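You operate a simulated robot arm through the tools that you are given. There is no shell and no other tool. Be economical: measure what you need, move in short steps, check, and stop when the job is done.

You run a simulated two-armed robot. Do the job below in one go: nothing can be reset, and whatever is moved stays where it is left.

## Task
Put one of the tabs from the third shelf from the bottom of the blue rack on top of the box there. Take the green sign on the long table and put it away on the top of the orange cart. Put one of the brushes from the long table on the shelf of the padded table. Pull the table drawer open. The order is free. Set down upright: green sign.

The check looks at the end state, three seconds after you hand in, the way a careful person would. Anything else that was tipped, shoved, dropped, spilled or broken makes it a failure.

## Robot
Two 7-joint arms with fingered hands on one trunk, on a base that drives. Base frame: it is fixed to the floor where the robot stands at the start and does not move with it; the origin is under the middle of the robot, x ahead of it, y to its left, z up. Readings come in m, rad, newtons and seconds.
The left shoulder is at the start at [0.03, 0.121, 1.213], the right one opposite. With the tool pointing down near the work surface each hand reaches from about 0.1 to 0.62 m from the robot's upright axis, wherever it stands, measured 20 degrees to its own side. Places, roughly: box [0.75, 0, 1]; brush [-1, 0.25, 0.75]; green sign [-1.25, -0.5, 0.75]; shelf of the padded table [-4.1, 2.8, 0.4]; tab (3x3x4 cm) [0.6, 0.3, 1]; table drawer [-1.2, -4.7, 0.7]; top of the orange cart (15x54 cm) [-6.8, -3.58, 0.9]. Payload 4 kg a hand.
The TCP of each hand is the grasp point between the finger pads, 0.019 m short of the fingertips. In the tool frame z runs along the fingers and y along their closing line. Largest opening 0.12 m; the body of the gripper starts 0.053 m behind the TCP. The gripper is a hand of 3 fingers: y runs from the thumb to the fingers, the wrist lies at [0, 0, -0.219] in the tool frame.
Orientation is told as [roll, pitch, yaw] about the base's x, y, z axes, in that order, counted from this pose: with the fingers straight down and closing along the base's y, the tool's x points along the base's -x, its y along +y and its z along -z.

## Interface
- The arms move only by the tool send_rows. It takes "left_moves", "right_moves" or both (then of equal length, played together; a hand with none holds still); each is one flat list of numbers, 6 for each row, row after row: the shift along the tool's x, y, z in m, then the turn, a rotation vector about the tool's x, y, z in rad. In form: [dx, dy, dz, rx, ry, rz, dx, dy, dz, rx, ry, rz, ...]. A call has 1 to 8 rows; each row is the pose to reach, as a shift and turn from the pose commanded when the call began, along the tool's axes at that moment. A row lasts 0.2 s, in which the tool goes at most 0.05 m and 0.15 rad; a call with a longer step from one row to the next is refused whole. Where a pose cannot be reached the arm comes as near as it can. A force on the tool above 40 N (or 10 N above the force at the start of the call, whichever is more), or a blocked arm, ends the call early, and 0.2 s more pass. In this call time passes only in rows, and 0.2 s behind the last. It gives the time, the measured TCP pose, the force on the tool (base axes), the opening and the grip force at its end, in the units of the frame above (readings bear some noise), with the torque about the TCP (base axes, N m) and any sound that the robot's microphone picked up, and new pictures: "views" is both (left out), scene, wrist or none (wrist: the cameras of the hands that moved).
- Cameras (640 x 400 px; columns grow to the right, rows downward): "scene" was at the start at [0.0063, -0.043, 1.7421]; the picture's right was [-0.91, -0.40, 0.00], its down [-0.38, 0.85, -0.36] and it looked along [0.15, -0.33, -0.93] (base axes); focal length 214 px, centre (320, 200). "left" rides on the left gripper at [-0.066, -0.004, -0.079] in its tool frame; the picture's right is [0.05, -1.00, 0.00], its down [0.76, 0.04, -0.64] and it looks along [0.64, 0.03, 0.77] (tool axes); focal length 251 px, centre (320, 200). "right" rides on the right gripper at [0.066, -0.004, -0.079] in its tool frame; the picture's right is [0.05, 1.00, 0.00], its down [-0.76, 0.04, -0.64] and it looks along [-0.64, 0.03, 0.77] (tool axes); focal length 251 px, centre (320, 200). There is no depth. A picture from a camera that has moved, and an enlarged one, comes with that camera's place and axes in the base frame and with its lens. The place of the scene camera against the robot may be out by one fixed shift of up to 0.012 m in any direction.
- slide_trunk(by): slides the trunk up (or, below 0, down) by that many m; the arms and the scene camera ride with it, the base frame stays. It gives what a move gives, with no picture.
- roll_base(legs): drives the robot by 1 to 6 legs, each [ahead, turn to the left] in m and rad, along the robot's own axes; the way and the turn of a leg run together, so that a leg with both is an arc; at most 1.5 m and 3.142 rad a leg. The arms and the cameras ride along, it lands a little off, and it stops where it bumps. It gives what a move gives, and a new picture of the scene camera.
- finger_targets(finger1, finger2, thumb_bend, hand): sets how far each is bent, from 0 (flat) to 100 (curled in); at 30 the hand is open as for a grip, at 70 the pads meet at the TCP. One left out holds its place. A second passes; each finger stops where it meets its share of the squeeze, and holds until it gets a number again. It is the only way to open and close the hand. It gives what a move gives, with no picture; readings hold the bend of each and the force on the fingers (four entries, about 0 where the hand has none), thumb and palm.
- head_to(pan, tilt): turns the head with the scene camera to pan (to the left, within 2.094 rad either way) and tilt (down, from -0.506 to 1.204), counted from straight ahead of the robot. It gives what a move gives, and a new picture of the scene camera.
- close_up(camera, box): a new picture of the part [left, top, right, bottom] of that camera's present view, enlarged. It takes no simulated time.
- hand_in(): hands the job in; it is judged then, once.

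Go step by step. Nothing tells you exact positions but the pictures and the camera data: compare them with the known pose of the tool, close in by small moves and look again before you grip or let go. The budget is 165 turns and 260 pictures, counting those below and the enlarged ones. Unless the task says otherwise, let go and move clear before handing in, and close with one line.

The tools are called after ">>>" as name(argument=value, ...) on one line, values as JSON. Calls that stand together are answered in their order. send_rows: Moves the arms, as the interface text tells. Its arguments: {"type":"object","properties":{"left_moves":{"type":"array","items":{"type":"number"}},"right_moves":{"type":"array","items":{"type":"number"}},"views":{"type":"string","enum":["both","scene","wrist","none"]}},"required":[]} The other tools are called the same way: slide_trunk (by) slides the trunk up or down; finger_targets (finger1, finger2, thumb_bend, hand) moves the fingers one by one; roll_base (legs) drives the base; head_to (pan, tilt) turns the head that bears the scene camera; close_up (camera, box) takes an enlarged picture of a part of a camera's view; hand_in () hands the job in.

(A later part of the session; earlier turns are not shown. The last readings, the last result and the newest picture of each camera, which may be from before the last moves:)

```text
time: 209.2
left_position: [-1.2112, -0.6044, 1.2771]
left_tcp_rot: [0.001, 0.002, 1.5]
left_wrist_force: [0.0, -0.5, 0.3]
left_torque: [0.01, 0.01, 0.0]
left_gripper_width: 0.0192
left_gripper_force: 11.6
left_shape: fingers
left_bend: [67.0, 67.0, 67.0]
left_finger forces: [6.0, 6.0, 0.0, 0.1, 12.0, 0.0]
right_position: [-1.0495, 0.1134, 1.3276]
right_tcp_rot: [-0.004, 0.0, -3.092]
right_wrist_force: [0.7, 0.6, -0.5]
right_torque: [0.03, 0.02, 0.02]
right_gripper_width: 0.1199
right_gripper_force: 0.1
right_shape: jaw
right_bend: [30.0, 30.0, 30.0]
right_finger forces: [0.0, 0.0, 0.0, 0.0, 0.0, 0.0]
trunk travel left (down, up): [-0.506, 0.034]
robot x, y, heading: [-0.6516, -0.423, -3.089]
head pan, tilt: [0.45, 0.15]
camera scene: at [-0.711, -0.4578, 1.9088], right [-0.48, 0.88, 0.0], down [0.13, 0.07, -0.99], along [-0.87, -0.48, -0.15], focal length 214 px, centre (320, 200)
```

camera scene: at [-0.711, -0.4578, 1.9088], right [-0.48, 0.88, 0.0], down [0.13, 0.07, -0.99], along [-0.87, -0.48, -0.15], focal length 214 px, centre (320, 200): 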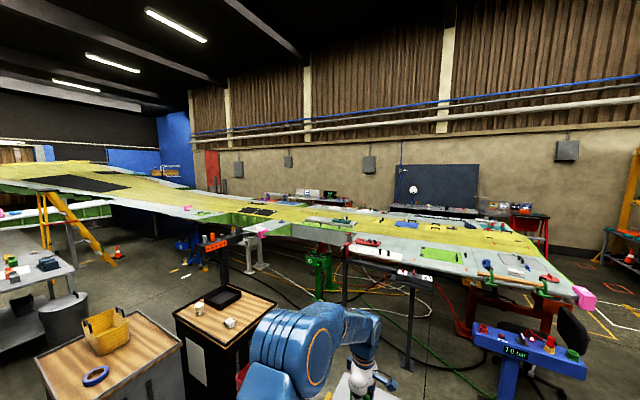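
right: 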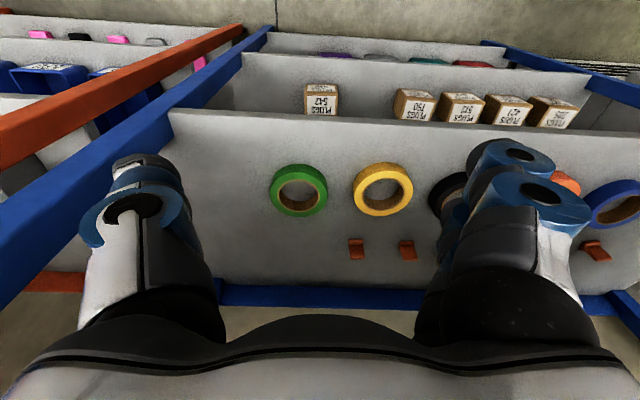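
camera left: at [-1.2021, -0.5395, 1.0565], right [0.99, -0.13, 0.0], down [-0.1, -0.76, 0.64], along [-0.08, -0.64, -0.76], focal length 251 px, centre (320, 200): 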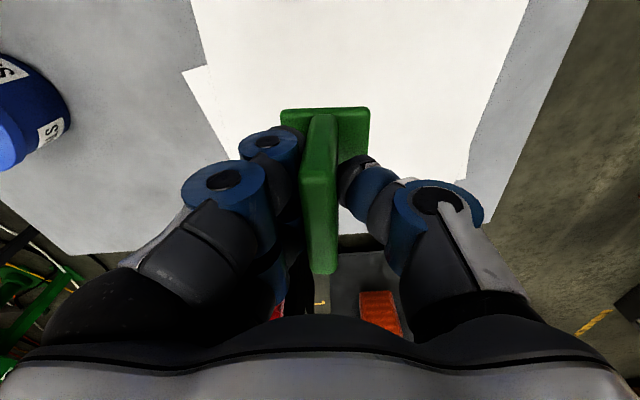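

>>> close_up(camera="scene", box=[180, 150, 420, 300])

>>> close_up(camera="scene", box=[420, 180, 640, 318])

```text
2.67 times, centred on (300, 225) of scene
camera zoom: at [-0.711, -0.4578, 1.9088], right [-0.48, 0.88, 0.0], down [0.13, 0.07, -0.99], along [-0.87, -0.48, -0.15], focal length 572 px, centre (373, 133)
```

zoom: 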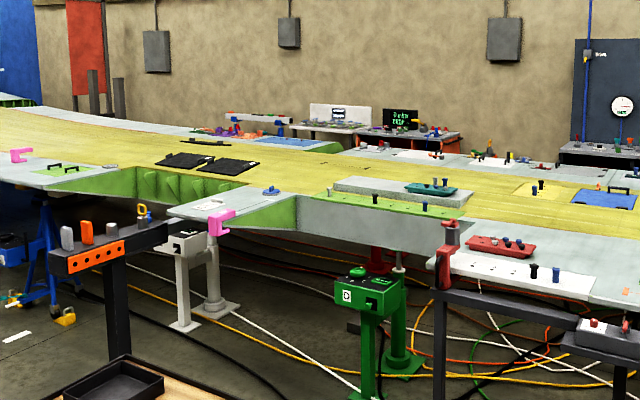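

```text
2.90 times, centred on (530, 249) of scene
camera zoom: at [-0.711, -0.4578, 1.9088], right [-0.48, 0.88, 0.0], down [0.13, 0.07, -0.99], along [-0.87, -0.48, -0.15], focal length 622 px, centre (-289, 58)
```

zoom: 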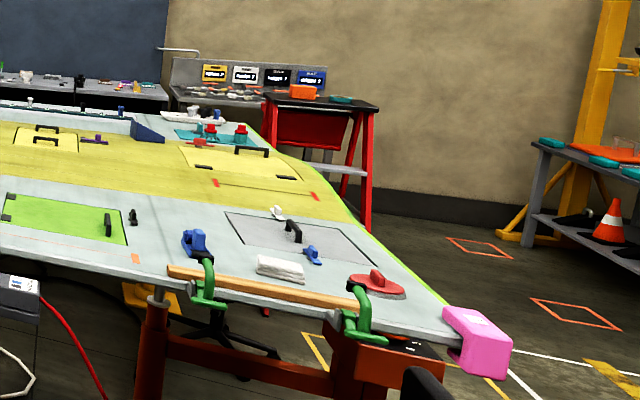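

The orange cart stands on the far side of the wing, beyond its tip. I draw the hand in and then drive around via the aisle.

>>> send_rows(left_moves=[0, -0.04, 0, 0, 0, 0, 0, -0.08, 0, 0, 0, 0, 0, -0.12, 0, 0, 0, 0, 0, -0.15, 0, 0, 0, 0], views="none")

>>> roll_base(legs=[[-0.25, 0]])

>>> roll_base(legs=[[0, -0.55]])

>>> roll_base(legs=[[0, -0.55]])

>>> roll_base(legs=[[0, -0.45]])

```text
time: 210.2
left_position: [-1.0599, -0.6181, 1.2798]
left_tcp_rot: [0.003, 0.003, 1.498]
left_wrist_force: [0.3, 1.0, -0.4]
left_torque: [0.03, 0.02, 0.02]
left_gripper_width: 0.0189
left_gripper_force: 12.2
left_shape: fingers
left_bend: [67.0, 67.0, 67.0]
left_finger forces: [5.9, 5.9, 0.1, 0.1, 11.8, 0.1]
right_position: [-1.0472, 0.1135, 1.3294]
right_tcp_rot: [-0.003, -0.001, -3.092]
right_wrist_force: [0.6, 0.3, -0.1]
right_torque: [0.02, 0.01, 0.02]
right_gripper_width: 0.1202
right_gripper_force: 0.0
right_shape: jaw
right_bend: [30.0, 30.0, 30.0]
right_finger forces: [0.0, 0.1, 0.0, 0.0, 0.0, 0.1]
trunk travel left (down, up): [-0.506, 0.034]
robot x, y, heading: [-0.6501, -0.423, -3.089]
head pan, tilt: [0.45, 0.15]
```

```text
time: 212.0
left_position: [-0.808, -0.6065, 1.2789]
left_tcp_rot: [0.003, 0.002, 1.505]
left_wrist_force: [-0.3, -0.7, -0.7]
left_torque: [0.01, 0.04, 0.02]
left_gripper_width: 0.0189
left_gripper_force: 11.5
left_shape: fingers
left_bend: [67.0, 67.0, 67.0]
left_finger forces: [5.9, 5.9, 0.1, 0.1, 11.8, 0.0]
right_position: [-0.8007, 0.1248, 1.3269]
right_tcp_rot: [-0.004, -0.001, -3.087]
right_wrist_force: [0.3, 0.1, 0.3]
right_torque: [0.01, -0.02, -0.01]
right_gripper_width: 0.12
right_gripper_force: 0.1
right_shape: jaw
right_bend: [30.0, 30.0, 30.0]
right_finger forces: [0.0, 0.0, 0.0, 0.1, 0.0, 0.1]
trunk travel left (down, up): [-0.506, 0.034]
robot x, y, heading: [-0.3974, -0.4103, -3.081]
head pan, tilt: [0.45, 0.15]
camera scene: at [-0.4579, -0.4447, 1.9089], right [-0.49, 0.87, 0.0], down [0.13, 0.07, -0.99], along [-0.86, -0.48, -0.15], focal length 214 px, centre (320, 200)
```

scene: 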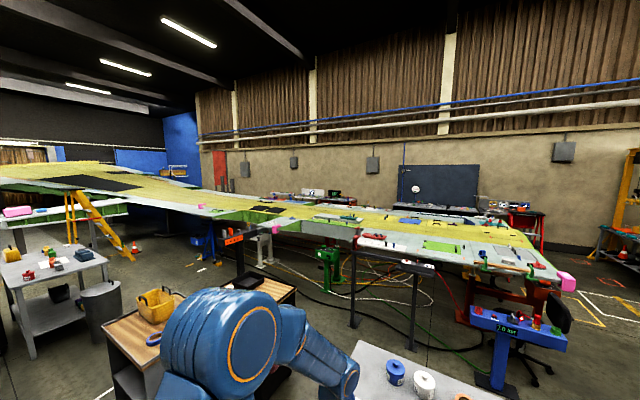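

```text
time: 213.9
left_position: [-0.8521, -0.3837, 1.2787]
left_tcp_rot: [0.003, -0.001, 0.989]
left_wrist_force: [0.0, -0.3, -0.4]
left_torque: [0.01, 0.0, -0.02]
left_gripper_width: 0.0193
left_gripper_force: 11.5
left_shape: fingers
left_bend: [67.0, 67.0, 68.0]
left_finger forces: [5.8, 5.8, 0.0, 0.0, 11.5, 0.1]
right_position: [-0.485, 0.2489, 1.3275]
right_tcp_rot: [-0.003, -0.002, 2.685]
right_wrist_force: [0.0, -0.3, -0.5]
right_torque: [0.0, 0.02, 0.02]
right_gripper_width: 0.1199
right_gripper_force: 0.1
right_shape: jaw
right_bend: [30.0, 30.0, 30.0]
right_finger forces: [0.1, 0.1, 0.0, 0.1, 0.0, 0.0]
trunk travel left (down, up): [-0.506, 0.034]
robot x, y, heading: [-0.411, -0.4401, 2.689]
head pan, tilt: [0.45, 0.15]
stopped in leg 1: the robot was blocked; the commanded pose is now the measured one
camera scene: at [-0.4842, -0.4448, 1.9089], right [0.0, 1.0, 0.0], down [0.15, 0.0, -0.99], along [-0.99, 0.0, -0.15], focal length 214 px, centre (320, 200)
```

scene: 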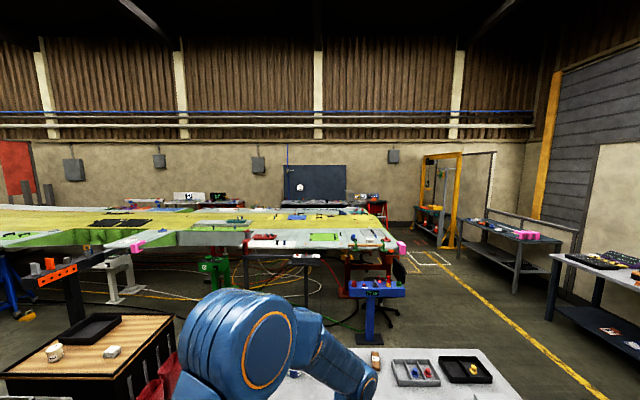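

```text
time: 215.8
left_position: [-0.767, -0.1771, 1.2791]
left_tcp_rot: [0.005, 0.0, 0.473]
left_wrist_force: [-0.3, -0.5, -1.3]
left_torque: [-0.02, 0.03, -0.03]
left_gripper_width: 0.0189
left_gripper_force: 10.7
left_shape: fingers
left_bend: [67.0, 67.0, 68.0]
left_finger forces: [5.5, 5.7, 0.0, 0.0, 11.1, 0.0]
right_position: [-0.1371, 0.1938, 1.3274]
right_tcp_rot: [-0.002, -0.002, 2.169]
right_wrist_force: [0.1, -1.0, -0.1]
right_torque: [0.01, -0.01, -0.03]
right_gripper_width: 0.1201
right_gripper_force: 0.1
right_shape: jaw
right_bend: [30.0, 30.0, 30.0]
right_finger forces: [0.1, 0.1, 0.0, 0.0, 0.0, 0.0]
trunk travel left (down, up): [-0.506, 0.034]
robot x, y, heading: [-0.4368, -0.4621, 2.155]
head pan, tilt: [0.45, 0.15]
stopped in leg 1: the robot was blocked; the commanded pose is now the measured one
camera scene: at [-0.5051, -0.4266, 1.909], right [0.51, 0.86, 0.0], down [0.13, -0.08, -0.99], along [-0.85, 0.5, -0.15], focal length 214 px, centre (320, 200)
```

scene: 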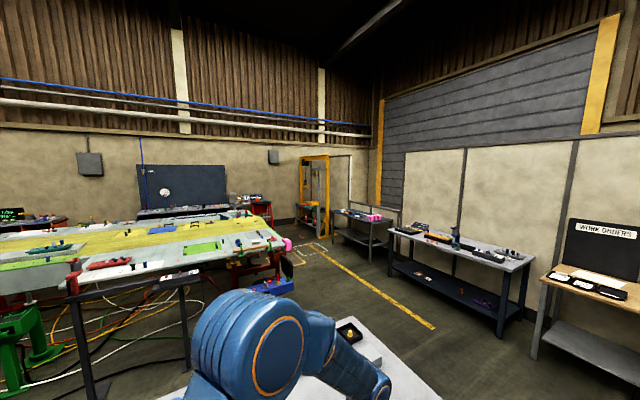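

```text
time: 217.4
left_position: [-0.6316, -0.068, 1.2789]
left_tcp_rot: [0.003, 0.003, 0.075]
left_wrist_force: [-0.3, 0.4, -0.8]
left_torque: [0.01, -0.04, 0.0]
left_gripper_width: 0.0189
left_gripper_force: 11.2
left_shape: fingers
left_bend: [67.0, 67.0, 68.0]
left_finger forces: [5.6, 5.5, 0.1, 0.1, 10.9, 0.0]
right_position: [0.0906, 0.027, 1.3285]
right_tcp_rot: [0.0, -0.001, 1.773]
right_wrist_force: [0.0, 1.7, 0.0]
right_torque: [-0.02, -0.02, 0.0]
right_gripper_width: 0.12
right_gripper_force: 0.0
right_shape: jaw
right_bend: [30.0, 30.0, 30.0]
right_finger forces: [0.1, 0.0, 0.0, 0.1, 0.0, 0.0]
trunk travel left (down, up): [-0.506, 0.034]
robot x, y, heading: [-0.4657, -0.4666, 1.739]
head pan, tilt: [0.45, 0.15]
stopped in leg 1: the robot was blocked; the commanded pose is now the measured one
camera scene: at [-0.5146, -0.4027, 1.9089], right [0.81, 0.58, 0.0], down [0.09, -0.12, -0.99], along [-0.57, 0.81, -0.15], focal length 214 px, centre (320, 200)
```

scene: 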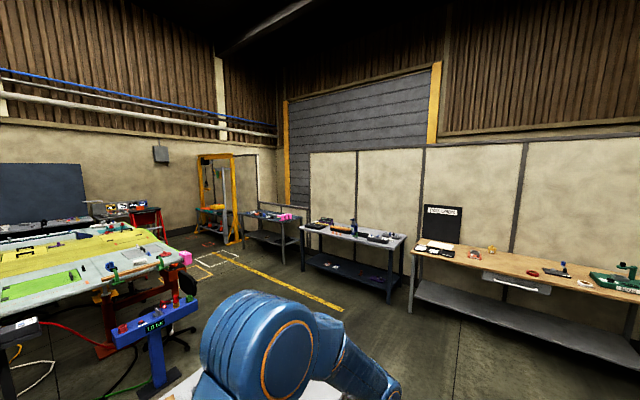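

>>> roll_base(legs=[[0.9, -0.15], [0.7, 0.35], [0.8, 0.6]])

```text
time: 228.2
left_position: [-1.3329, 1.7876, 1.2894]
left_tcp_rot: [0.022, 0.003, 0.685]
left_wrist_force: [1.4, -0.8, 0.9]
left_torque: [0.08, 0.07, 0.03]
left_gripper_width: 0.0188
left_gripper_force: 11.0
left_shape: fingers
left_bend: [67.0, 67.0, 68.0]
left_finger forces: [5.5, 5.4, 0.0, 0.0, 11.0, 0.0]
right_position: [-0.793, 2.2808, 1.3346]
right_tcp_rot: [0.0, -0.017, 2.38]
right_wrist_force: [1.2, -0.9, 0.1]
right_torque: [0.09, 0.08, 0.01]
right_gripper_width: 0.1201
right_gripper_force: 0.0
right_shape: jaw
right_bend: [30.0, 30.0, 30.0]
right_finger forces: [0.0, 0.0, 0.0, 0.0, 0.0, 0.1]
trunk travel left (down, up): [-0.506, 0.034]
robot x, y, heading: [-0.9711, 1.5871, 2.381]
head pan, tilt: [0.45, 0.15]
stopped in leg 3: the robot was blocked; the commanded pose is now the measured one
camera scene: at [-1.0259, 1.5964, 1.9098], right [0.3, 0.95, 0.01], down [0.13, -0.04, -0.99], along [-0.94, 0.3, -0.14], focal length 214 px, centre (320, 200)
```

scene: 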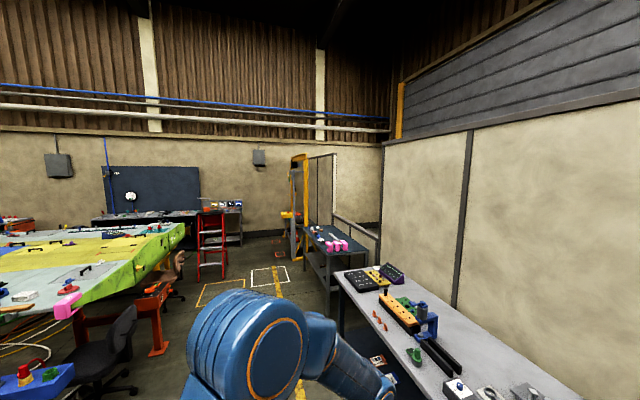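

>>> roll_base(legs=[[0, 0.45]])

>>> roll_base(legs=[[0.8, 0.2], [1.4, 0.04], [1.4, 0.0]])

```text
time: 229.9
left_position: [-1.401, 1.6155, 1.2839]
left_tcp_rot: [0.011, 0.003, 1.139]
left_wrist_force: [0.0, 0.3, -0.2]
left_torque: [0.0, 0.03, -0.03]
left_gripper_width: 0.0185
left_gripper_force: 10.9
left_shape: fingers
left_bend: [67.0, 67.0, 68.0]
left_finger forces: [5.3, 5.3, 0.0, 0.0, 10.7, 0.1]
right_position: [-1.1338, 2.2956, 1.3302]
right_tcp_rot: [-0.001, -0.007, 2.836]
right_wrist_force: [0.4, -0.1, 0.1]
right_torque: [-0.01, 0.01, -0.02]
right_gripper_width: 0.1199
right_gripper_force: 0.0
right_shape: jaw
right_bend: [30.0, 30.0, 30.0]
right_finger forces: [0.1, 0.1, 0.0, 0.0, 0.0, 0.0]
trunk travel left (down, up): [-0.506, 0.034]
robot x, y, heading: [-0.9707, 1.6097, 2.836]
head pan, tilt: [0.45, 0.15]
camera scene: at [-1.0365, 1.6005, 1.9091], right [-0.14, 0.99, 0.0], down [0.15, 0.02, -0.99], along [-0.98, -0.14, -0.15], focal length 214 px, centre (320, 200)
```

scene: 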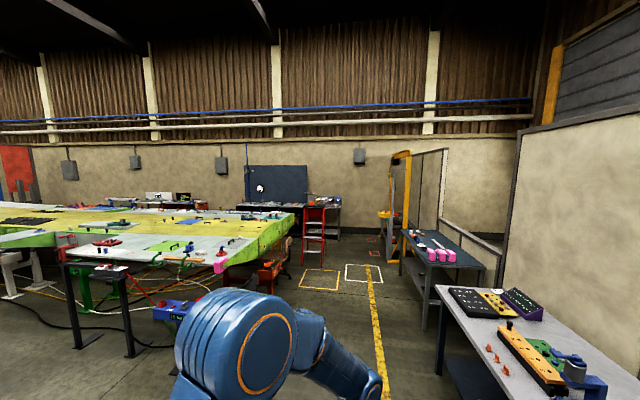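

```text
time: 247.3
left_position: [-4.9421, 1.9925, 1.2821]
left_tcp_rot: [0.009, 0.001, 1.35]
left_wrist_force: [0.5, -0.7, -0.4]
left_torque: [0.03, 0.0, 0.01]
left_gripper_width: 0.0186
left_gripper_force: 11.3
left_shape: fingers
left_bend: [67.0, 67.0, 68.0]
left_finger forces: [5.4, 5.4, 0.0, 0.0, 11.0, 0.0]
right_position: [-4.8233, 2.7138, 1.3312]
right_tcp_rot: [-0.001, -0.004, 3.05]
right_wrist_force: [0.3, 0.4, 0.2]
right_torque: [0.02, 0.01, 0.0]
right_gripper_width: 0.12
right_gripper_force: 0.1
right_shape: jaw
right_bend: [30.0, 30.0, 30.0]
right_finger forces: [0.0, 0.0, 0.0, 0.1, 0.1, 0.0]
trunk travel left (down, up): [-0.506, 0.034]
robot x, y, heading: [-4.5182, 2.0848, 3.052]
head pan, tilt: [0.45, 0.15]
camera scene: at [-4.5816, 2.0582, 1.9089], right [-0.35, 0.94, 0.0], down [0.14, 0.05, -0.99], along [-0.93, -0.35, -0.15], focal length 214 px, centre (320, 200)
```

scene: 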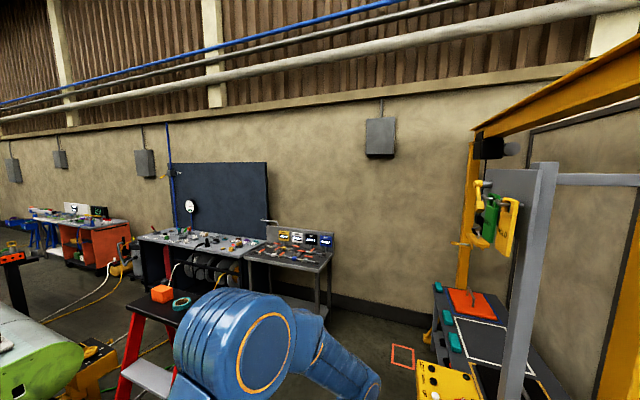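

The right hand has drifted outward and is near the yellow gantry. I bring it inward before turning left into the far aisle.

>>> send_rows(right_moves=[0, 0.045, 0, 0, 0, 0, 0, 0.09, 0, 0, 0, 0, 0, 0.135, 0, 0, 0, 0, 0, 0.18, 0, 0, 0, 0, 0, 0.225, 0, 0, 0, 0, 0, 0.27, 0, 0, 0, 0, 0, 0.3, 0, 0, 0, 0], views="none")

>>> head_to(pan=0.3, tilt=0.5)

```text
time: 248.9
left_position: [-4.9427, 1.9931, 1.282]
left_tcp_rot: [0.01, 0.004, 1.35]
left_wrist_force: [0.3, 0.5, -0.7]
left_torque: [-0.03, -0.01, 0.02]
left_gripper_width: 0.0185
left_gripper_force: 10.7
left_shape: fingers
left_bend: [67.0, 67.0, 68.0]
left_finger forces: [5.5, 5.4, 0.0, 0.0, 11.0, 0.1]
right_position: [-4.8523, 2.4129, 1.3279]
right_tcp_rot: [-0.002, -0.006, 3.049]
right_wrist_force: [0.2, -0.1, 0.2]
right_torque: [0.02, -0.03, 0.01]
right_gripper_width: 0.1201
right_gripper_force: 0.0
right_shape: jaw
right_bend: [30.0, 30.0, 30.0]
right_finger forces: [0.0, 0.0, 0.0, 0.0, 0.0, 0.1]
trunk travel left (down, up): [-0.506, 0.034]
robot x, y, heading: [-4.5176, 2.0873, 3.047]
head pan, tilt: [0.45, 0.15]
```

```text
time: 249.7
left_position: [-4.9416, 1.9929, 1.2837]
left_tcp_rot: [0.009, 0.002, 1.352]
left_wrist_force: [0.1, 0.0, -0.5]
left_torque: [0.03, -0.02, 0.01]
left_gripper_width: 0.0183
left_gripper_force: 10.5
left_shape: fingers
left_bend: [67.0, 67.0, 68.0]
left_finger forces: [5.6, 5.4, 0.0, 0.0, 10.9, 0.0]
right_position: [-4.8516, 2.4154, 1.3292]
right_tcp_rot: [-0.002, -0.006, 3.049]
right_wrist_force: [-0.1, 0.1, 0.7]
right_torque: [0.01, 0.01, 0.02]
right_gripper_width: 0.12
right_gripper_force: 0.0
right_shape: jaw
right_bend: [30.0, 30.0, 30.0]
right_finger forces: [0.0, 0.0, 0.1, 0.0, 0.0, 0.0]
trunk travel left (down, up): [-0.506, 0.034]
robot x, y, heading: [-4.5152, 2.085, 3.051]
head pan, tilt: [0.3, 0.499]
camera scene: at [-4.5842, 2.0722, 1.8766], right [-0.21, 0.98, 0.0], down [0.47, 0.1, -0.88], along [-0.86, -0.18, -0.48], focal length 214 px, centre (320, 200)
```

scene: 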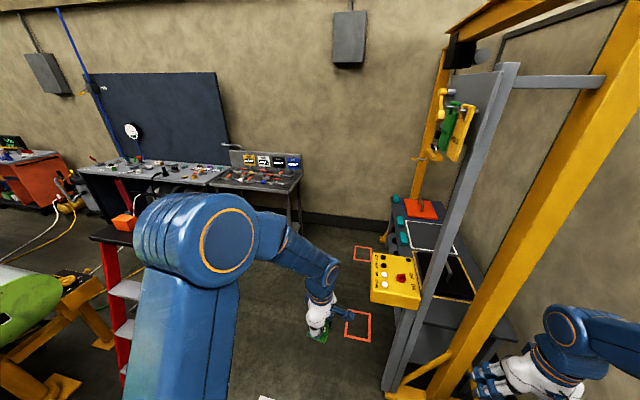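

The gantry column is at (−5.3, 2.45), a red step stand at about (−5.3, 0.6), and benches beyond x −6.4. I turn left and head to the gap at about (−5.85, 1.4).

>>> roll_base(legs=[[0, 0.6]])

>>> roll_base(legs=[[1.3, 0.1]])

>>> head_to(pan=0.75, tilt=0.5)

```text
time: 251.9
left_position: [-4.8162, 1.7724, 1.2822]
left_tcp_rot: [0.009, 0.004, 1.945]
left_wrist_force: [-0.9, 0.1, 0.3]
left_torque: [-0.02, -0.01, 0.0]
left_gripper_width: 0.0181
left_gripper_force: 10.6
left_shape: fingers
left_bend: [67.0, 67.0, 68.0]
left_finger forces: [5.6, 5.6, 0.0, 0.0, 11.1, 0.1]
right_position: [-4.9784, 2.1718, 1.3279]
right_tcp_rot: [0.001, -0.005, -2.638]
right_wrist_force: [-0.7, -0.4, 0.4]
right_torque: [0.0, -0.01, 0.01]
right_gripper_width: 0.1199
right_gripper_force: 0.1
right_shape: jaw
right_bend: [30.0, 30.0, 30.0]
right_finger forces: [0.0, 0.1, 0.0, 0.1, 0.1, 0.1]
trunk travel left (down, up): [-0.506, 0.034]
robot x, y, heading: [-4.5348, 2.1248, -2.634]
head pan, tilt: [0.3, 0.499]
stopped in leg 1: the robot was blocked; the commanded pose is now the measured one
camera scene: at [-4.5787, 2.0735, 1.8765], right [-0.72, 0.69, 0.0], down [0.33, 0.35, -0.88], along [-0.61, -0.64, -0.48], focal length 214 px, centre (320, 200)
```

scene: 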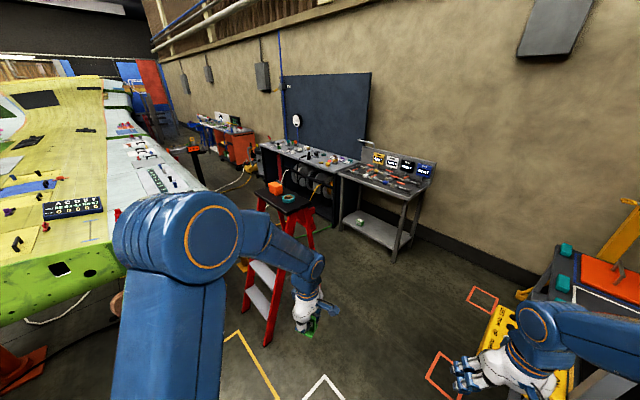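

```text
time: 258.4
left_position: [-5.876, 1.0744, 1.2829]
left_tcp_rot: [0.011, 0.002, 2.035]
left_wrist_force: [0.7, -0.7, -1.1]
left_torque: [0.01, -0.01, -0.02]
left_gripper_width: 0.0185
left_gripper_force: 11.1
left_shape: fingers
left_bend: [67.0, 67.0, 68.0]
left_finger forces: [5.6, 5.5, 0.0, 0.0, 11.1, 0.0]
right_position: [-6.0721, 1.4587, 1.3274]
right_tcp_rot: [-0.002, -0.007, -2.551]
right_wrist_force: [0.4, 0.8, -0.5]
right_torque: [-0.01, 0.02, -0.03]
right_gripper_width: 0.1197
right_gripper_force: 0.1
right_shape: jaw
right_bend: [30.0, 30.0, 30.0]
right_finger forces: [0.0, 0.0, 0.0, 0.1, 0.0, 0.0]
trunk travel left (down, up): [-0.506, 0.034]
robot x, y, heading: [-5.6259, 1.45, -2.542]
head pan, tilt: [0.3, 0.499]
camera scene: at [-5.6641, 1.395, 1.8766], right [-0.78, 0.62, 0.0], down [0.3, 0.37, -0.88], along [-0.55, -0.69, -0.48], focal length 214 px, centre (320, 200)
```

scene: 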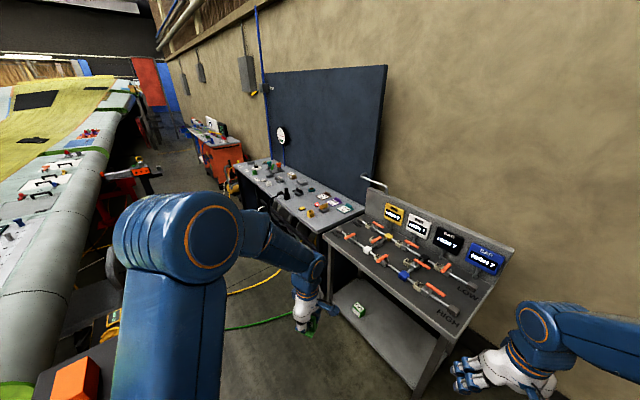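

```text
time: 259.3
left_position: [-5.8769, 1.0742, 1.2813]
left_tcp_rot: [0.008, 0.003, 2.036]
left_wrist_force: [-0.4, 0.6, -0.7]
left_torque: [-0.01, -0.01, 0.02]
left_gripper_width: 0.018
left_gripper_force: 11.3
left_shape: fingers
left_bend: [67.0, 67.0, 68.0]
left_finger forces: [5.5, 5.6, 0.0, 0.0, 11.1, 0.1]
right_position: [-6.0723, 1.4581, 1.328]
right_tcp_rot: [-0.001, -0.006, -2.55]
right_wrist_force: [0.4, 0.0, -0.3]
right_torque: [-0.03, -0.04, 0.0]
right_gripper_width: 0.12
right_gripper_force: 0.1
right_shape: jaw
right_bend: [30.0, 30.0, 30.0]
right_finger forces: [0.0, 0.0, 0.1, 0.1, 0.0, 0.1]
trunk travel left (down, up): [-0.506, 0.034]
robot x, y, heading: [-5.6286, 1.4453, -2.541]
head pan, tilt: [0.75, 0.499]
camera scene: at [-5.6289, 1.3768, 1.8765], right [-0.98, 0.22, 0.0], down [0.11, 0.47, -0.88], along [-0.19, -0.86, -0.48], focal length 214 px, centre (320, 200)
```

scene: 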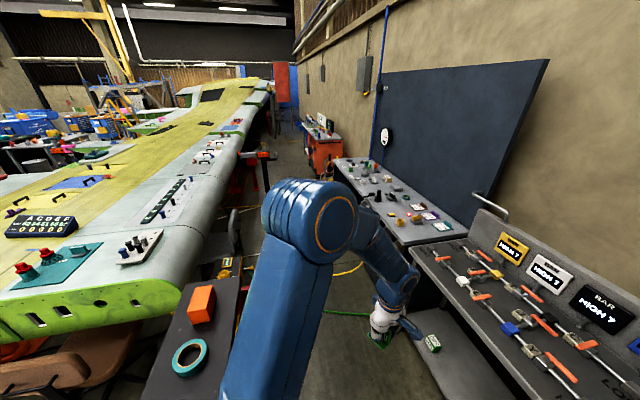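

>>> close_up(camera="scene", box=[220, 80, 380, 180])

```text
4.00 times, centred on (300, 130) of scene
camera zoom: at [-5.6289, 1.3768, 1.8765], right [-0.98, 0.22, 0.0], down [0.11, 0.47, -0.88], along [-0.19, -0.86, -0.48], focal length 858 px, centre (400, 480)
```

zoom: 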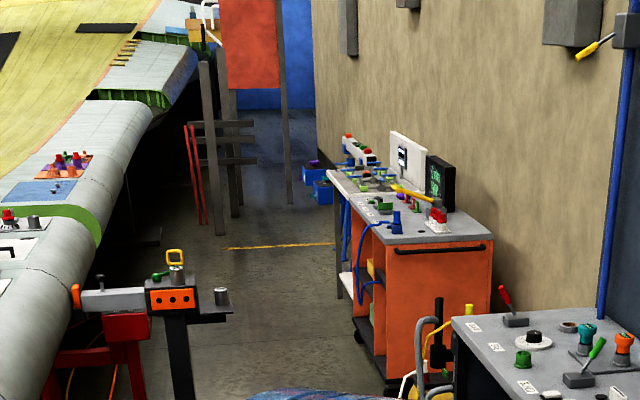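

The orange cart stands at the aisle's end, its near edge around y −2.8 to −3.1. I line up in the middle of the aisle (x ≈ −5.9).

>>> roll_base(legs=[[0.3, 0.1]])

>>> roll_base(legs=[[0, 0.5]])

>>> roll_base(legs=[[0, 0.38]])

```text
time: 261.3
left_position: [-6.0678, 0.8725, 1.2836]
left_tcp_rot: [0.009, 0.002, 2.14]
left_wrist_force: [-0.2, -0.1, -1.3]
left_torque: [0.0, 0.0, 0.01]
left_gripper_width: 0.018
left_gripper_force: 11.2
left_shape: fingers
left_bend: [67.0, 67.0, 68.0]
left_finger forces: [5.6, 5.4, 0.0, 0.0, 11.0, 0.0]
right_position: [-6.3046, 1.2325, 1.3284]
right_tcp_rot: [-0.001, -0.007, -2.446]
right_wrist_force: [0.2, -0.2, -0.9]
right_torque: [0.02, 0.02, -0.03]
right_gripper_width: 0.1201
right_gripper_force: 0.0
right_shape: jaw
right_bend: [30.0, 30.0, 30.0]
right_finger forces: [0.0, 0.0, 0.1, 0.0, 0.1, 0.0]
trunk travel left (down, up): [-0.506, 0.034]
robot x, y, heading: [-5.8617, 1.2773, -2.434]
head pan, tilt: [0.75, 0.499]
camera scene: at [-5.8553, 1.2031, 1.8766], right [-0.99, 0.11, 0.0], down [0.05, 0.48, -0.88], along [-0.1, -0.87, -0.48], focal length 214 px, centre (320, 200)
```

scene: 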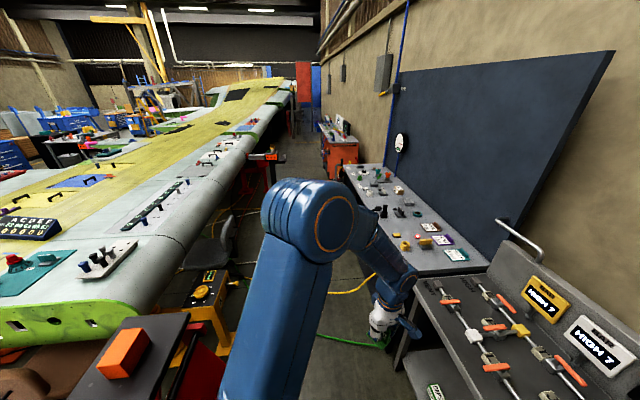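

```text
time: 263.1
left_position: [-5.852, 0.8192, 1.2825]
left_tcp_rot: [0.009, 0.002, 2.639]
left_wrist_force: [0.7, 0.2, -0.2]
left_torque: [-0.04, -0.02, 0.0]
left_gripper_width: 0.0179
left_gripper_force: 10.5
left_shape: fingers
left_bend: [67.0, 67.0, 68.0]
left_finger forces: [5.3, 5.2, 0.0, 0.0, 10.5, 0.1]
right_position: [-6.2326, 1.0249, 1.3294]
right_tcp_rot: [0.0, -0.004, -1.947]
right_wrist_force: [-0.4, 0.5, -0.2]
right_torque: [0.01, -0.01, -0.02]
right_gripper_width: 0.1199
right_gripper_force: 0.0
right_shape: jaw
right_bend: [30.0, 30.0, 30.0]
right_finger forces: [0.1, 0.0, 0.0, 0.0, 0.0, 0.1]
trunk travel left (down, up): [-0.506, 0.034]
robot x, y, heading: [-5.8975, 1.2825, -1.932]
head pan, tilt: [0.75, 0.499]
camera scene: at [-5.8499, 1.2225, 1.8765], right [-0.92, -0.38, 0.0], down [-0.18, 0.44, -0.88], along [0.33, -0.81, -0.48], focal length 214 px, centre (320, 200)
```

scene: 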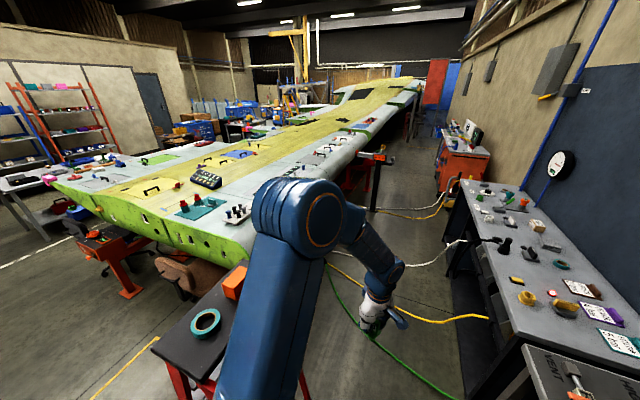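

```text
time: 264.7
left_position: [-5.6857, 0.8717, 1.2843]
left_tcp_rot: [0.012, 0.003, 3.019]
left_wrist_force: [-1.0, -0.1, 0.2]
left_torque: [-0.05, -0.03, -0.01]
left_gripper_width: 0.0179
left_gripper_force: 10.9
left_shape: fingers
left_bend: [67.0, 67.0, 68.0]
left_finger forces: [5.2, 5.1, 0.1, 0.1, 10.4, 0.0]
right_position: [-6.1146, 0.921, 1.3288]
right_tcp_rot: [0.001, -0.008, -1.566]
right_wrist_force: [-0.8, 0.3, 0.9]
right_torque: [-0.03, -0.02, -0.01]
right_gripper_width: 0.12
right_gripper_force: 0.0
right_shape: jaw
right_bend: [30.0, 30.0, 30.0]
right_finger forces: [0.1, 0.0, 0.0, 0.0, 0.0, 0.0]
trunk travel left (down, up): [-0.506, 0.034]
robot x, y, heading: [-5.9228, 1.2814, -1.555]
head pan, tilt: [0.75, 0.499]
camera scene: at [-5.858, 1.2461, 1.8767], right [-0.72, -0.69, 0.0], down [-0.33, 0.34, -0.88], along [0.61, -0.63, -0.48], focal length 214 px, centre (320, 200)
```

scene: 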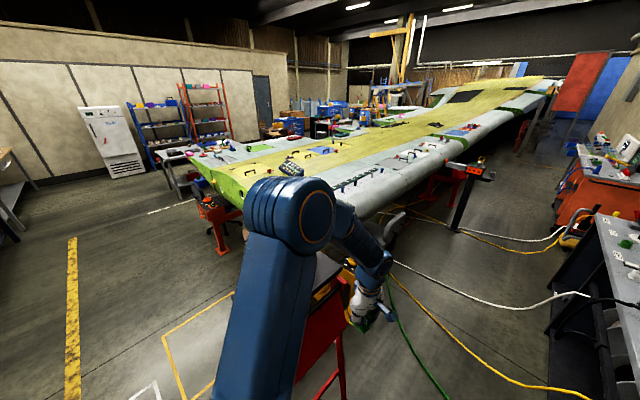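

>>> head_to(pan=0.0, tilt=0.5)

>>> roll_base(legs=[[1.3, -0.02]])

```text
time: 265.8
left_position: [-5.6857, 0.8697, 1.2838]
left_tcp_rot: [0.009, 0.004, 3.017]
left_wrist_force: [-0.6, -0.2, -0.5]
left_torque: [-0.01, -0.04, 0.01]
left_gripper_width: 0.018
left_gripper_force: 11.0
left_shape: fingers
left_bend: [67.0, 67.0, 68.0]
left_finger forces: [5.4, 5.5, 0.0, 0.0, 10.8, 0.1]
right_position: [-6.1161, 0.9186, 1.3287]
right_tcp_rot: [-0.001, -0.007, -1.569]
right_wrist_force: [-1.1, -0.4, 0.4]
right_torque: [-0.03, -0.01, -0.04]
right_gripper_width: 0.1198
right_gripper_force: 0.1
right_shape: jaw
right_bend: [30.0, 30.0, 30.0]
right_finger forces: [0.0, 0.1, 0.0, 0.0, 0.0, 0.0]
trunk travel left (down, up): [-0.506, 0.034]
robot x, y, heading: [-5.9236, 1.2827, -1.557]
head pan, tilt: [0.0, 0.499]
camera scene: at [-5.9191, 1.2177, 1.8765], right [-1.0, -0.02, 0.0], down [-0.01, 0.48, -0.88], along [0.02, -0.88, -0.48], focal length 214 px, centre (320, 200)
```

scene: 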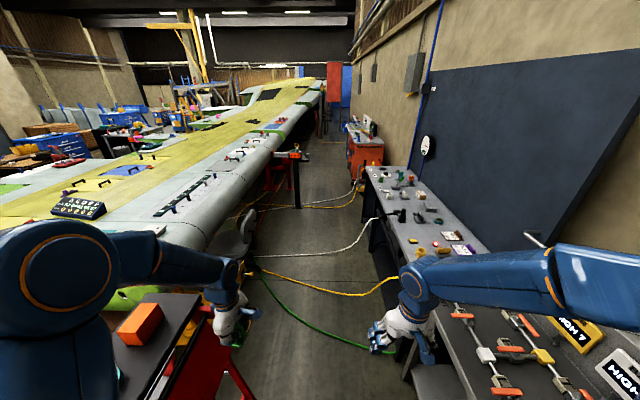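

```text
time: 272.4
left_position: [-5.6599, -0.4425, 1.2839]
left_tcp_rot: [0.008, 0.002, 3.021]
left_wrist_force: [-0.9, -0.4, -1.3]
left_torque: [0.02, 0.01, -0.01]
left_gripper_width: 0.018
left_gripper_force: 10.6
left_shape: fingers
left_bend: [67.0, 67.0, 68.0]
left_finger forces: [5.3, 5.4, 0.1, 0.1, 10.6, 0.1]
right_position: [-6.0897, -0.3942, 1.3275]
right_tcp_rot: [-0.003, -0.008, -1.565]
right_wrist_force: [-0.8, 0.3, -0.7]
right_torque: [-0.02, -0.01, 0.01]
right_gripper_width: 0.1199
right_gripper_force: 0.0
right_shape: jaw
right_bend: [30.0, 30.0, 30.0]
right_finger forces: [0.1, 0.1, 0.1, 0.1, 0.0, 0.1]
trunk travel left (down, up): [-0.506, 0.034]
robot x, y, heading: [-5.8981, -0.0332, -1.556]
head pan, tilt: [0.0, 0.499]
camera scene: at [-5.8933, -0.0948, 1.8765], right [-1.0, -0.02, 0.0], down [-0.01, 0.48, -0.88], along [0.02, -0.88, -0.48], focal length 214 px, centre (320, 200)
```

scene: 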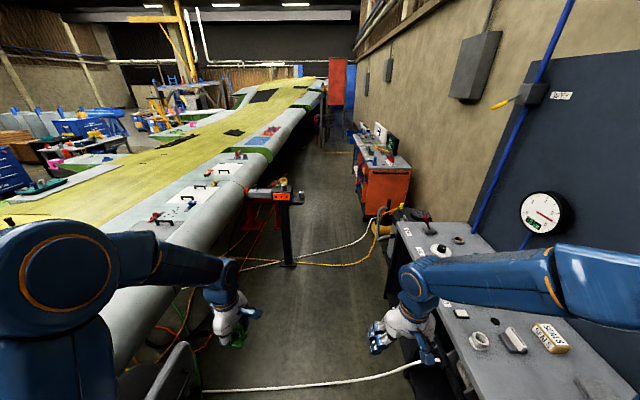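

>>> close_up(camera="scene", box=[320, 100, 448, 180])

```text
5.00 times, centred on (384, 140) of scene
camera zoom: at [-5.8933, -0.0948, 1.8765], right [-1.0, -0.02, 0.0], down [-0.01, 0.48, -0.88], along [0.02, -0.88, -0.48], focal length 1072 px, centre (0, 500)
```

zoom: 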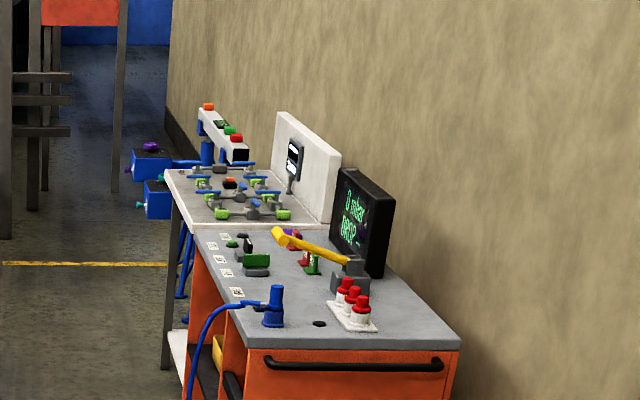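

The cart's near end strip (about 52×18 cm, free) is at about (−6.8, −2.7), reachable from its aisle side. I drive on to y ≈ −2.45.

>>> roll_base(legs=[[1.2, -0.06], [1.2, 0]])

```text
time: 284.2
left_position: [-5.7274, -2.8624, 1.283]
left_tcp_rot: [0.01, 0.002, 2.975]
left_wrist_force: [0.3, 0.5, -0.8]
left_torque: [0.01, 0.0, 0.0]
left_gripper_width: 0.0178
left_gripper_force: 10.7
left_shape: fingers
left_bend: [67.0, 67.0, 68.0]
left_finger forces: [5.5, 5.3, 0.0, 0.0, 10.7, 0.0]
right_position: [-6.154, -2.7938, 1.3289]
right_tcp_rot: [-0.001, -0.006, -1.61]
right_wrist_force: [0.2, -0.3, -0.3]
right_torque: [-0.04, -0.02, 0.01]
right_gripper_width: 0.1203
right_gripper_force: 0.2
right_shape: jaw
right_bend: [30.0, 30.0, 30.0]
right_finger forces: [0.0, 0.0, 0.0, 0.1, 0.0, 0.0]
trunk travel left (down, up): [-0.506, 0.034]
robot x, y, heading: [-5.9463, -2.4421, -1.599]
head pan, tilt: [0.0, 0.499]
camera scene: at [-5.9449, -2.5042, 1.8765], right [-1.0, 0.03, 0.0], down [0.01, 0.48, -0.88], along [-0.02, -0.88, -0.48], focal length 214 px, centre (320, 200)
```

scene: 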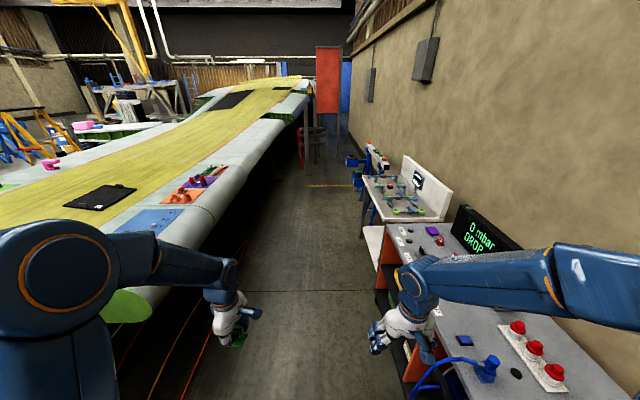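

>>> roll_base(legs=[[0, -0.55]])

>>> roll_base(legs=[[0, -0.55]])

>>> roll_base(legs=[[0, -0.42]])

>>> head_to(pan=0.3, tilt=0.8)

```text
time: 286.1
left_position: [-5.9806, -2.9119, 1.2828]
left_tcp_rot: [0.012, 0.002, 2.421]
left_wrist_force: [-0.2, 0.3, -1.2]
left_torque: [-0.01, 0.02, -0.01]
left_gripper_width: 0.0176
left_gripper_force: 10.5
left_shape: fingers
left_bend: [67.0, 67.0, 68.0]
left_finger forces: [5.0, 5.1, 0.1, 0.0, 10.2, 0.1]
right_position: [-6.3075, -2.6272, 1.3301]
right_tcp_rot: [-0.002, -0.007, -2.166]
right_wrist_force: [-1.0, -0.4, 0.5]
right_torque: [0.01, 0.01, 0.01]
right_gripper_width: 0.1201
right_gripper_force: 0.0
right_shape: jaw
right_bend: [30.0, 30.0, 30.0]
right_finger forces: [0.1, 0.1, 0.0, 0.1, 0.1, 0.0]
trunk travel left (down, up): [-0.506, 0.034]
robot x, y, heading: [-5.9122, -2.4569, -2.161]
head pan, tilt: [0.0, 0.499]
camera scene: at [-5.9495, -2.5098, 1.8766], right [-0.83, 0.55, 0.0], down [0.26, 0.4, -0.88], along [-0.49, -0.73, -0.48], focal length 214 px, centre (320, 200)
```

scene: 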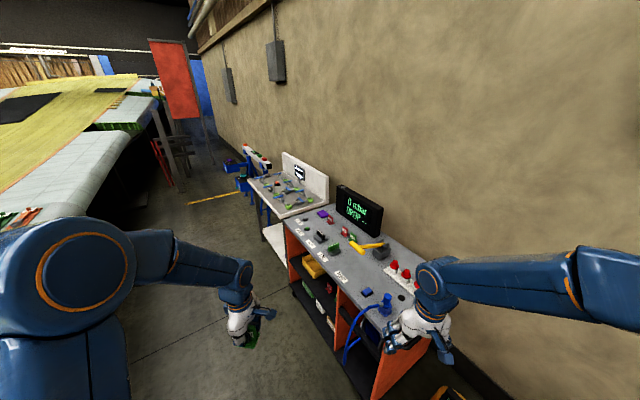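

```text
time: 288.1
left_position: [-6.2125, -2.8132, 1.2835]
left_tcp_rot: [0.008, 0.002, 1.876]
left_wrist_force: [0.6, 0.3, -0.9]
left_torque: [0.0, 0.02, 0.03]
left_gripper_width: 0.0178
left_gripper_force: 9.9
left_shape: fingers
left_bend: [67.0, 67.0, 68.0]
left_finger forces: [5.0, 5.2, 0.0, 0.1, 10.0, 0.0]
right_position: [-6.3468, -2.4007, 1.3285]
right_tcp_rot: [0.0, -0.005, -2.711]
right_wrist_force: [-0.2, 0.0, -0.3]
right_torque: [-0.02, -0.01, -0.02]
right_gripper_width: 0.1199
right_gripper_force: 0.0
right_shape: jaw
right_bend: [30.0, 30.0, 30.0]
right_finger forces: [0.0, 0.1, 0.1, 0.0, 0.0, 0.0]
trunk travel left (down, up): [-0.506, 0.034]
robot x, y, heading: [-5.9049, -2.4935, -2.707]
head pan, tilt: [0.0, 0.499]
camera scene: at [-5.967, -2.5142, 1.8765], right [-0.42, 0.91, 0.0], down [0.44, 0.2, -0.88], along [-0.8, -0.37, -0.48], focal length 214 px, centre (320, 200)
```

scene: 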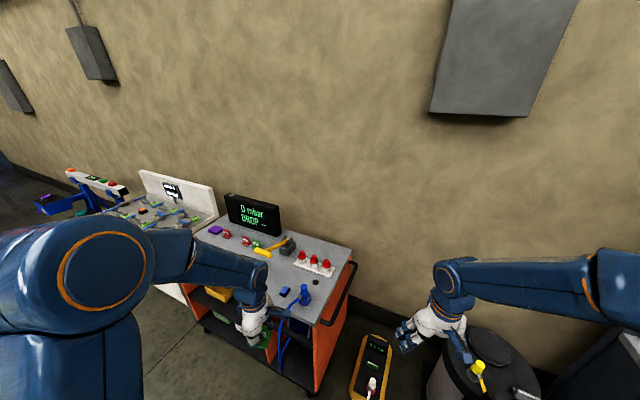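

```text
time: 289.7
left_position: [-6.3151, -2.6581, 1.2829]
left_tcp_rot: [0.011, 0.0, 1.454]
left_wrist_force: [-0.6, -0.2, 0.8]
left_torque: [0.03, 0.0, 0.01]
left_gripper_width: 0.0177
left_gripper_force: 10.1
left_shape: fingers
left_bend: [67.0, 67.0, 68.0]
left_finger forces: [5.0, 5.0, 0.0, 0.1, 10.0, 0.0]
right_position: [-6.2674, -2.2308, 1.3298]
right_tcp_rot: [0.0, -0.009, -3.134]
right_wrist_force: [-0.2, 0.4, 1.0]
right_torque: [-0.03, 0.03, -0.02]
right_gripper_width: 0.12
right_gripper_force: 0.0
right_shape: jaw
right_bend: [30.0, 30.0, 30.0]
right_finger forces: [0.0, 0.0, 0.1, 0.0, 0.0, 0.1]
trunk travel left (down, up): [-0.506, 0.034]
robot x, y, heading: [-5.9045, -2.5181, -3.123]
head pan, tilt: [0.0, 0.499]
camera scene: at [-5.9686, -2.5135, 1.8767], right [-0.02, 1.0, 0.0], down [0.48, 0.01, -0.88], along [-0.88, -0.01, -0.48], focal length 214 px, centre (320, 200)
```

scene: 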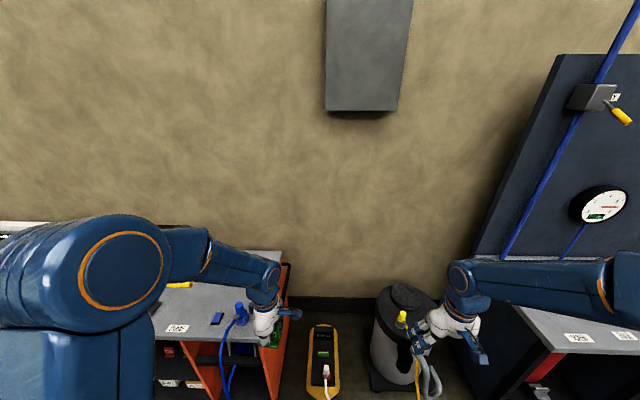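

```text
time: 290.5
left_position: [-6.3163, -2.6571, 1.2824]
left_tcp_rot: [0.007, 0.004, 1.454]
left_wrist_force: [0.2, 0.7, -0.7]
left_torque: [-0.01, 0.0, -0.01]
left_gripper_width: 0.0178
left_gripper_force: 10.1
left_shape: fingers
left_bend: [67.0, 67.0, 68.0]
left_finger forces: [5.0, 5.2, 0.1, 0.0, 10.2, 0.0]
right_position: [-6.2712, -2.2266, 1.3277]
right_tcp_rot: [0.0, -0.006, -3.132]
right_wrist_force: [0.1, 0.3, -1.3]
right_torque: [-0.03, -0.03, -0.03]
right_gripper_width: 0.1201
right_gripper_force: 0.1
right_shape: jaw
right_bend: [30.0, 30.0, 30.0]
right_finger forces: [0.0, 0.1, 0.1, 0.0, 0.0, 0.1]
trunk travel left (down, up): [-0.506, 0.034]
robot x, y, heading: [-5.9058, -2.5176, -3.131]
head pan, tilt: [0.3, 0.799]
camera scene: at [-5.9592, -2.5329, 1.8506], right [-0.31, 0.95, 0.0], down [0.68, 0.22, -0.7], along [-0.66, -0.22, -0.72], focal length 214 px, centre (320, 200)
```

scene: 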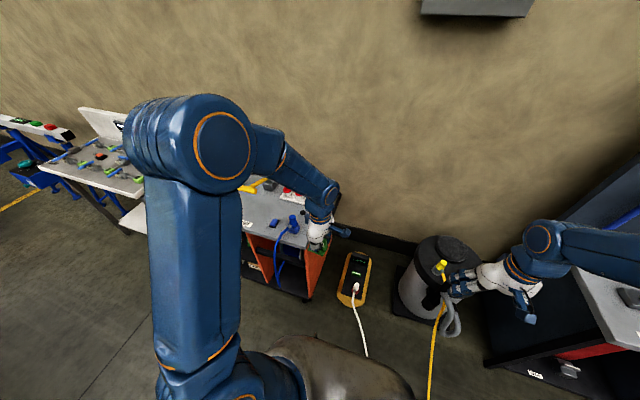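

The free strip at the cart's near end spans about y −2.73…−2.88, x −6.47…−7.0. I roll forward 12 cm and bring the sign over (−6.57, −2.79), high at first.

>>> roll_base(legs=[[0.12, 0]])

>>> slide_trunk(by=-0.12)

>>> close_up(camera="left", box=[0, 0, 640, 400])

```text
time: 291.8
left_position: [-6.4382, -2.6615, 1.282]
left_tcp_rot: [0.008, 0.002, 1.453]
left_wrist_force: [-0.8, -0.1, -0.1]
left_torque: [0.01, -0.01, 0.03]
left_gripper_width: 0.0178
left_gripper_force: 10.2
left_shape: fingers
left_bend: [67.0, 67.0, 68.0]
left_finger forces: [5.0, 5.2, 0.1, 0.0, 10.2, 0.0]
right_position: [-6.391, -2.2309, 1.3284]
right_tcp_rot: [-0.002, -0.004, -3.135]
right_wrist_force: [-0.2, 0.3, 0.5]
right_torque: [0.02, -0.01, -0.02]
right_gripper_width: 0.1199
right_gripper_force: 0.1
right_shape: jaw
right_bend: [30.0, 30.0, 30.0]
right_finger forces: [0.0, 0.1, 0.0, 0.0, 0.0, 0.1]
trunk travel left (down, up): [-0.506, 0.034]
robot x, y, heading: [-6.0263, -2.5209, -3.127]
head pan, tilt: [0.3, 0.799]
camera scene: at [-6.0799, -2.5384, 1.8506], right [-0.31, 0.95, 0.0], down [0.68, 0.22, -0.7], along [-0.66, -0.22, -0.72], focal length 214 px, centre (320, 200)
```

scene: 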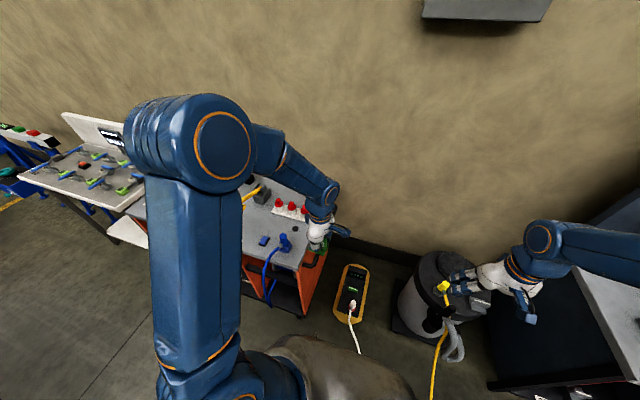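

```text
time: 293.3
left_position: [-6.4386, -2.6601, 1.1625]
left_tcp_rot: [0.008, 0.001, 1.454]
left_wrist_force: [0.2, -0.1, -0.3]
left_torque: [0.02, -0.02, 0.02]
left_gripper_width: 0.0179
left_gripper_force: 10.7
left_shape: fingers
left_bend: [67.0, 67.0, 68.0]
left_finger forces: [5.0, 5.2, 0.0, 0.1, 10.2, 0.0]
right_position: [-6.3914, -2.2311, 1.2105]
right_tcp_rot: [-0.002, -0.006, -3.134]
right_wrist_force: [0.2, 0.2, 0.7]
right_torque: [0.01, 0.0, 0.0]
right_gripper_width: 0.1202
right_gripper_force: 0.1
right_shape: jaw
right_bend: [30.0, 30.0, 30.0]
right_finger forces: [0.0, 0.0, 0.0, 0.0, 0.0, 0.0]
trunk travel left (down, up): [-0.386, 0.154]
robot x, y, heading: [-6.0268, -2.518, -3.127]
head pan, tilt: [0.3, 0.799]
```

```text
1.00 times, centred on (320, 200) of left (not enlarged: the box is as wide or as high as the picture)
camera zoom: at [-6.4261, -2.5948, 1.2415], right [0.99, -0.17, -0.01], down [-0.12, -0.75, 0.65], along [-0.12, -0.63, -0.76], focal length 251 px, centre (320, 200)
```

zoom: 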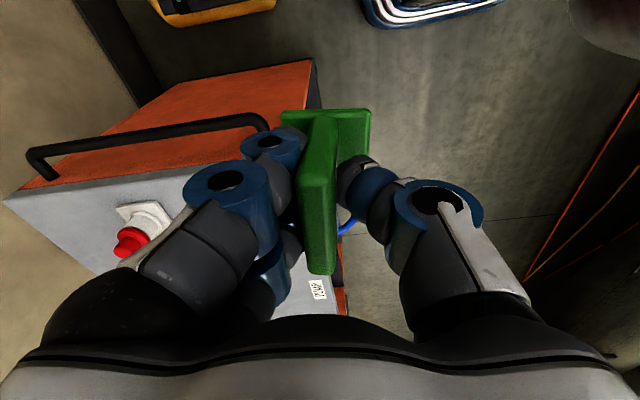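

The wrist view puts the cart's near edge at y ≈ −2.79. I move the sign over (−6.56, −2.85) at a safe height and look.

>>> send_rows(left_moves=[0.04, 0.019, 0, 0, 0, 0, 0.08, 0.038, 0, 0, 0, 0, 0.12, 0.058, 0, 0, 0, 0, 0.16, 0.077, 0, 0, 0, 0, 0.203, 0.097, 0, 0, 0, 0])

```text
time: 294.5
left_position: [-6.5582, -2.8554, 1.1607]
left_tcp_rot: [0.008, 0.0, 1.454]
left_wrist_force: [0.3, 0.3, -1.0]
left_torque: [0.0, -0.06, -0.02]
left_gripper_width: 0.0178
left_gripper_force: 9.6
left_shape: fingers
left_bend: [67.0, 67.0, 68.0]
left_finger forces: [4.8, 5.0, 0.1, 0.1, 9.7, 0.1]
right_position: [-6.3922, -2.2317, 1.2093]
right_tcp_rot: [-0.002, -0.005, -3.135]
right_wrist_force: [0.6, -0.1, 1.1]
right_torque: [0.0, -0.01, 0.01]
right_gripper_width: 0.1202
right_gripper_force: 0.2
right_shape: jaw
right_bend: [30.0, 30.0, 30.0]
right_finger forces: [0.0, 0.0, 0.1, 0.0, 0.0, 0.0]
trunk travel left (down, up): [-0.386, 0.154]
robot x, y, heading: [-6.0207, -2.5223, -3.127]
head pan, tilt: [0.3, 0.799]
camera scene: at [-6.0815, -2.5395, 1.7305], right [-0.31, 0.95, 0.0], down [0.68, 0.22, -0.7], along [-0.66, -0.22, -0.72], focal length 214 px, centre (320, 200)
camera left: at [-6.5456, -2.7883, 1.2393], right [0.99, -0.17, -0.01], down [-0.13, -0.75, 0.64], along [-0.12, -0.63, -0.76], focal length 251 px, centre (320, 200)
```

scene: 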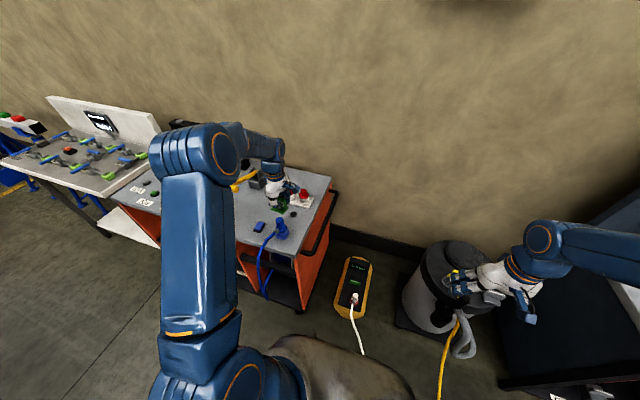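
left: 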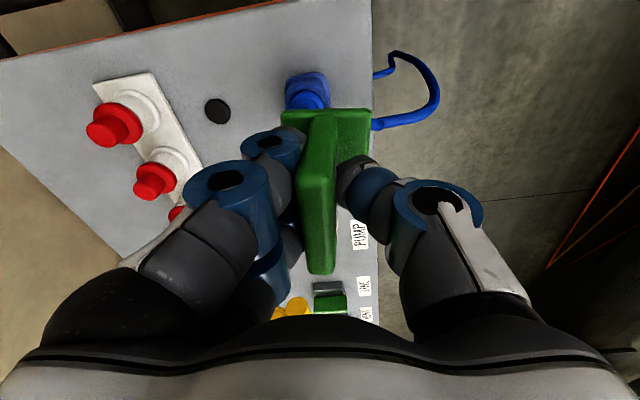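

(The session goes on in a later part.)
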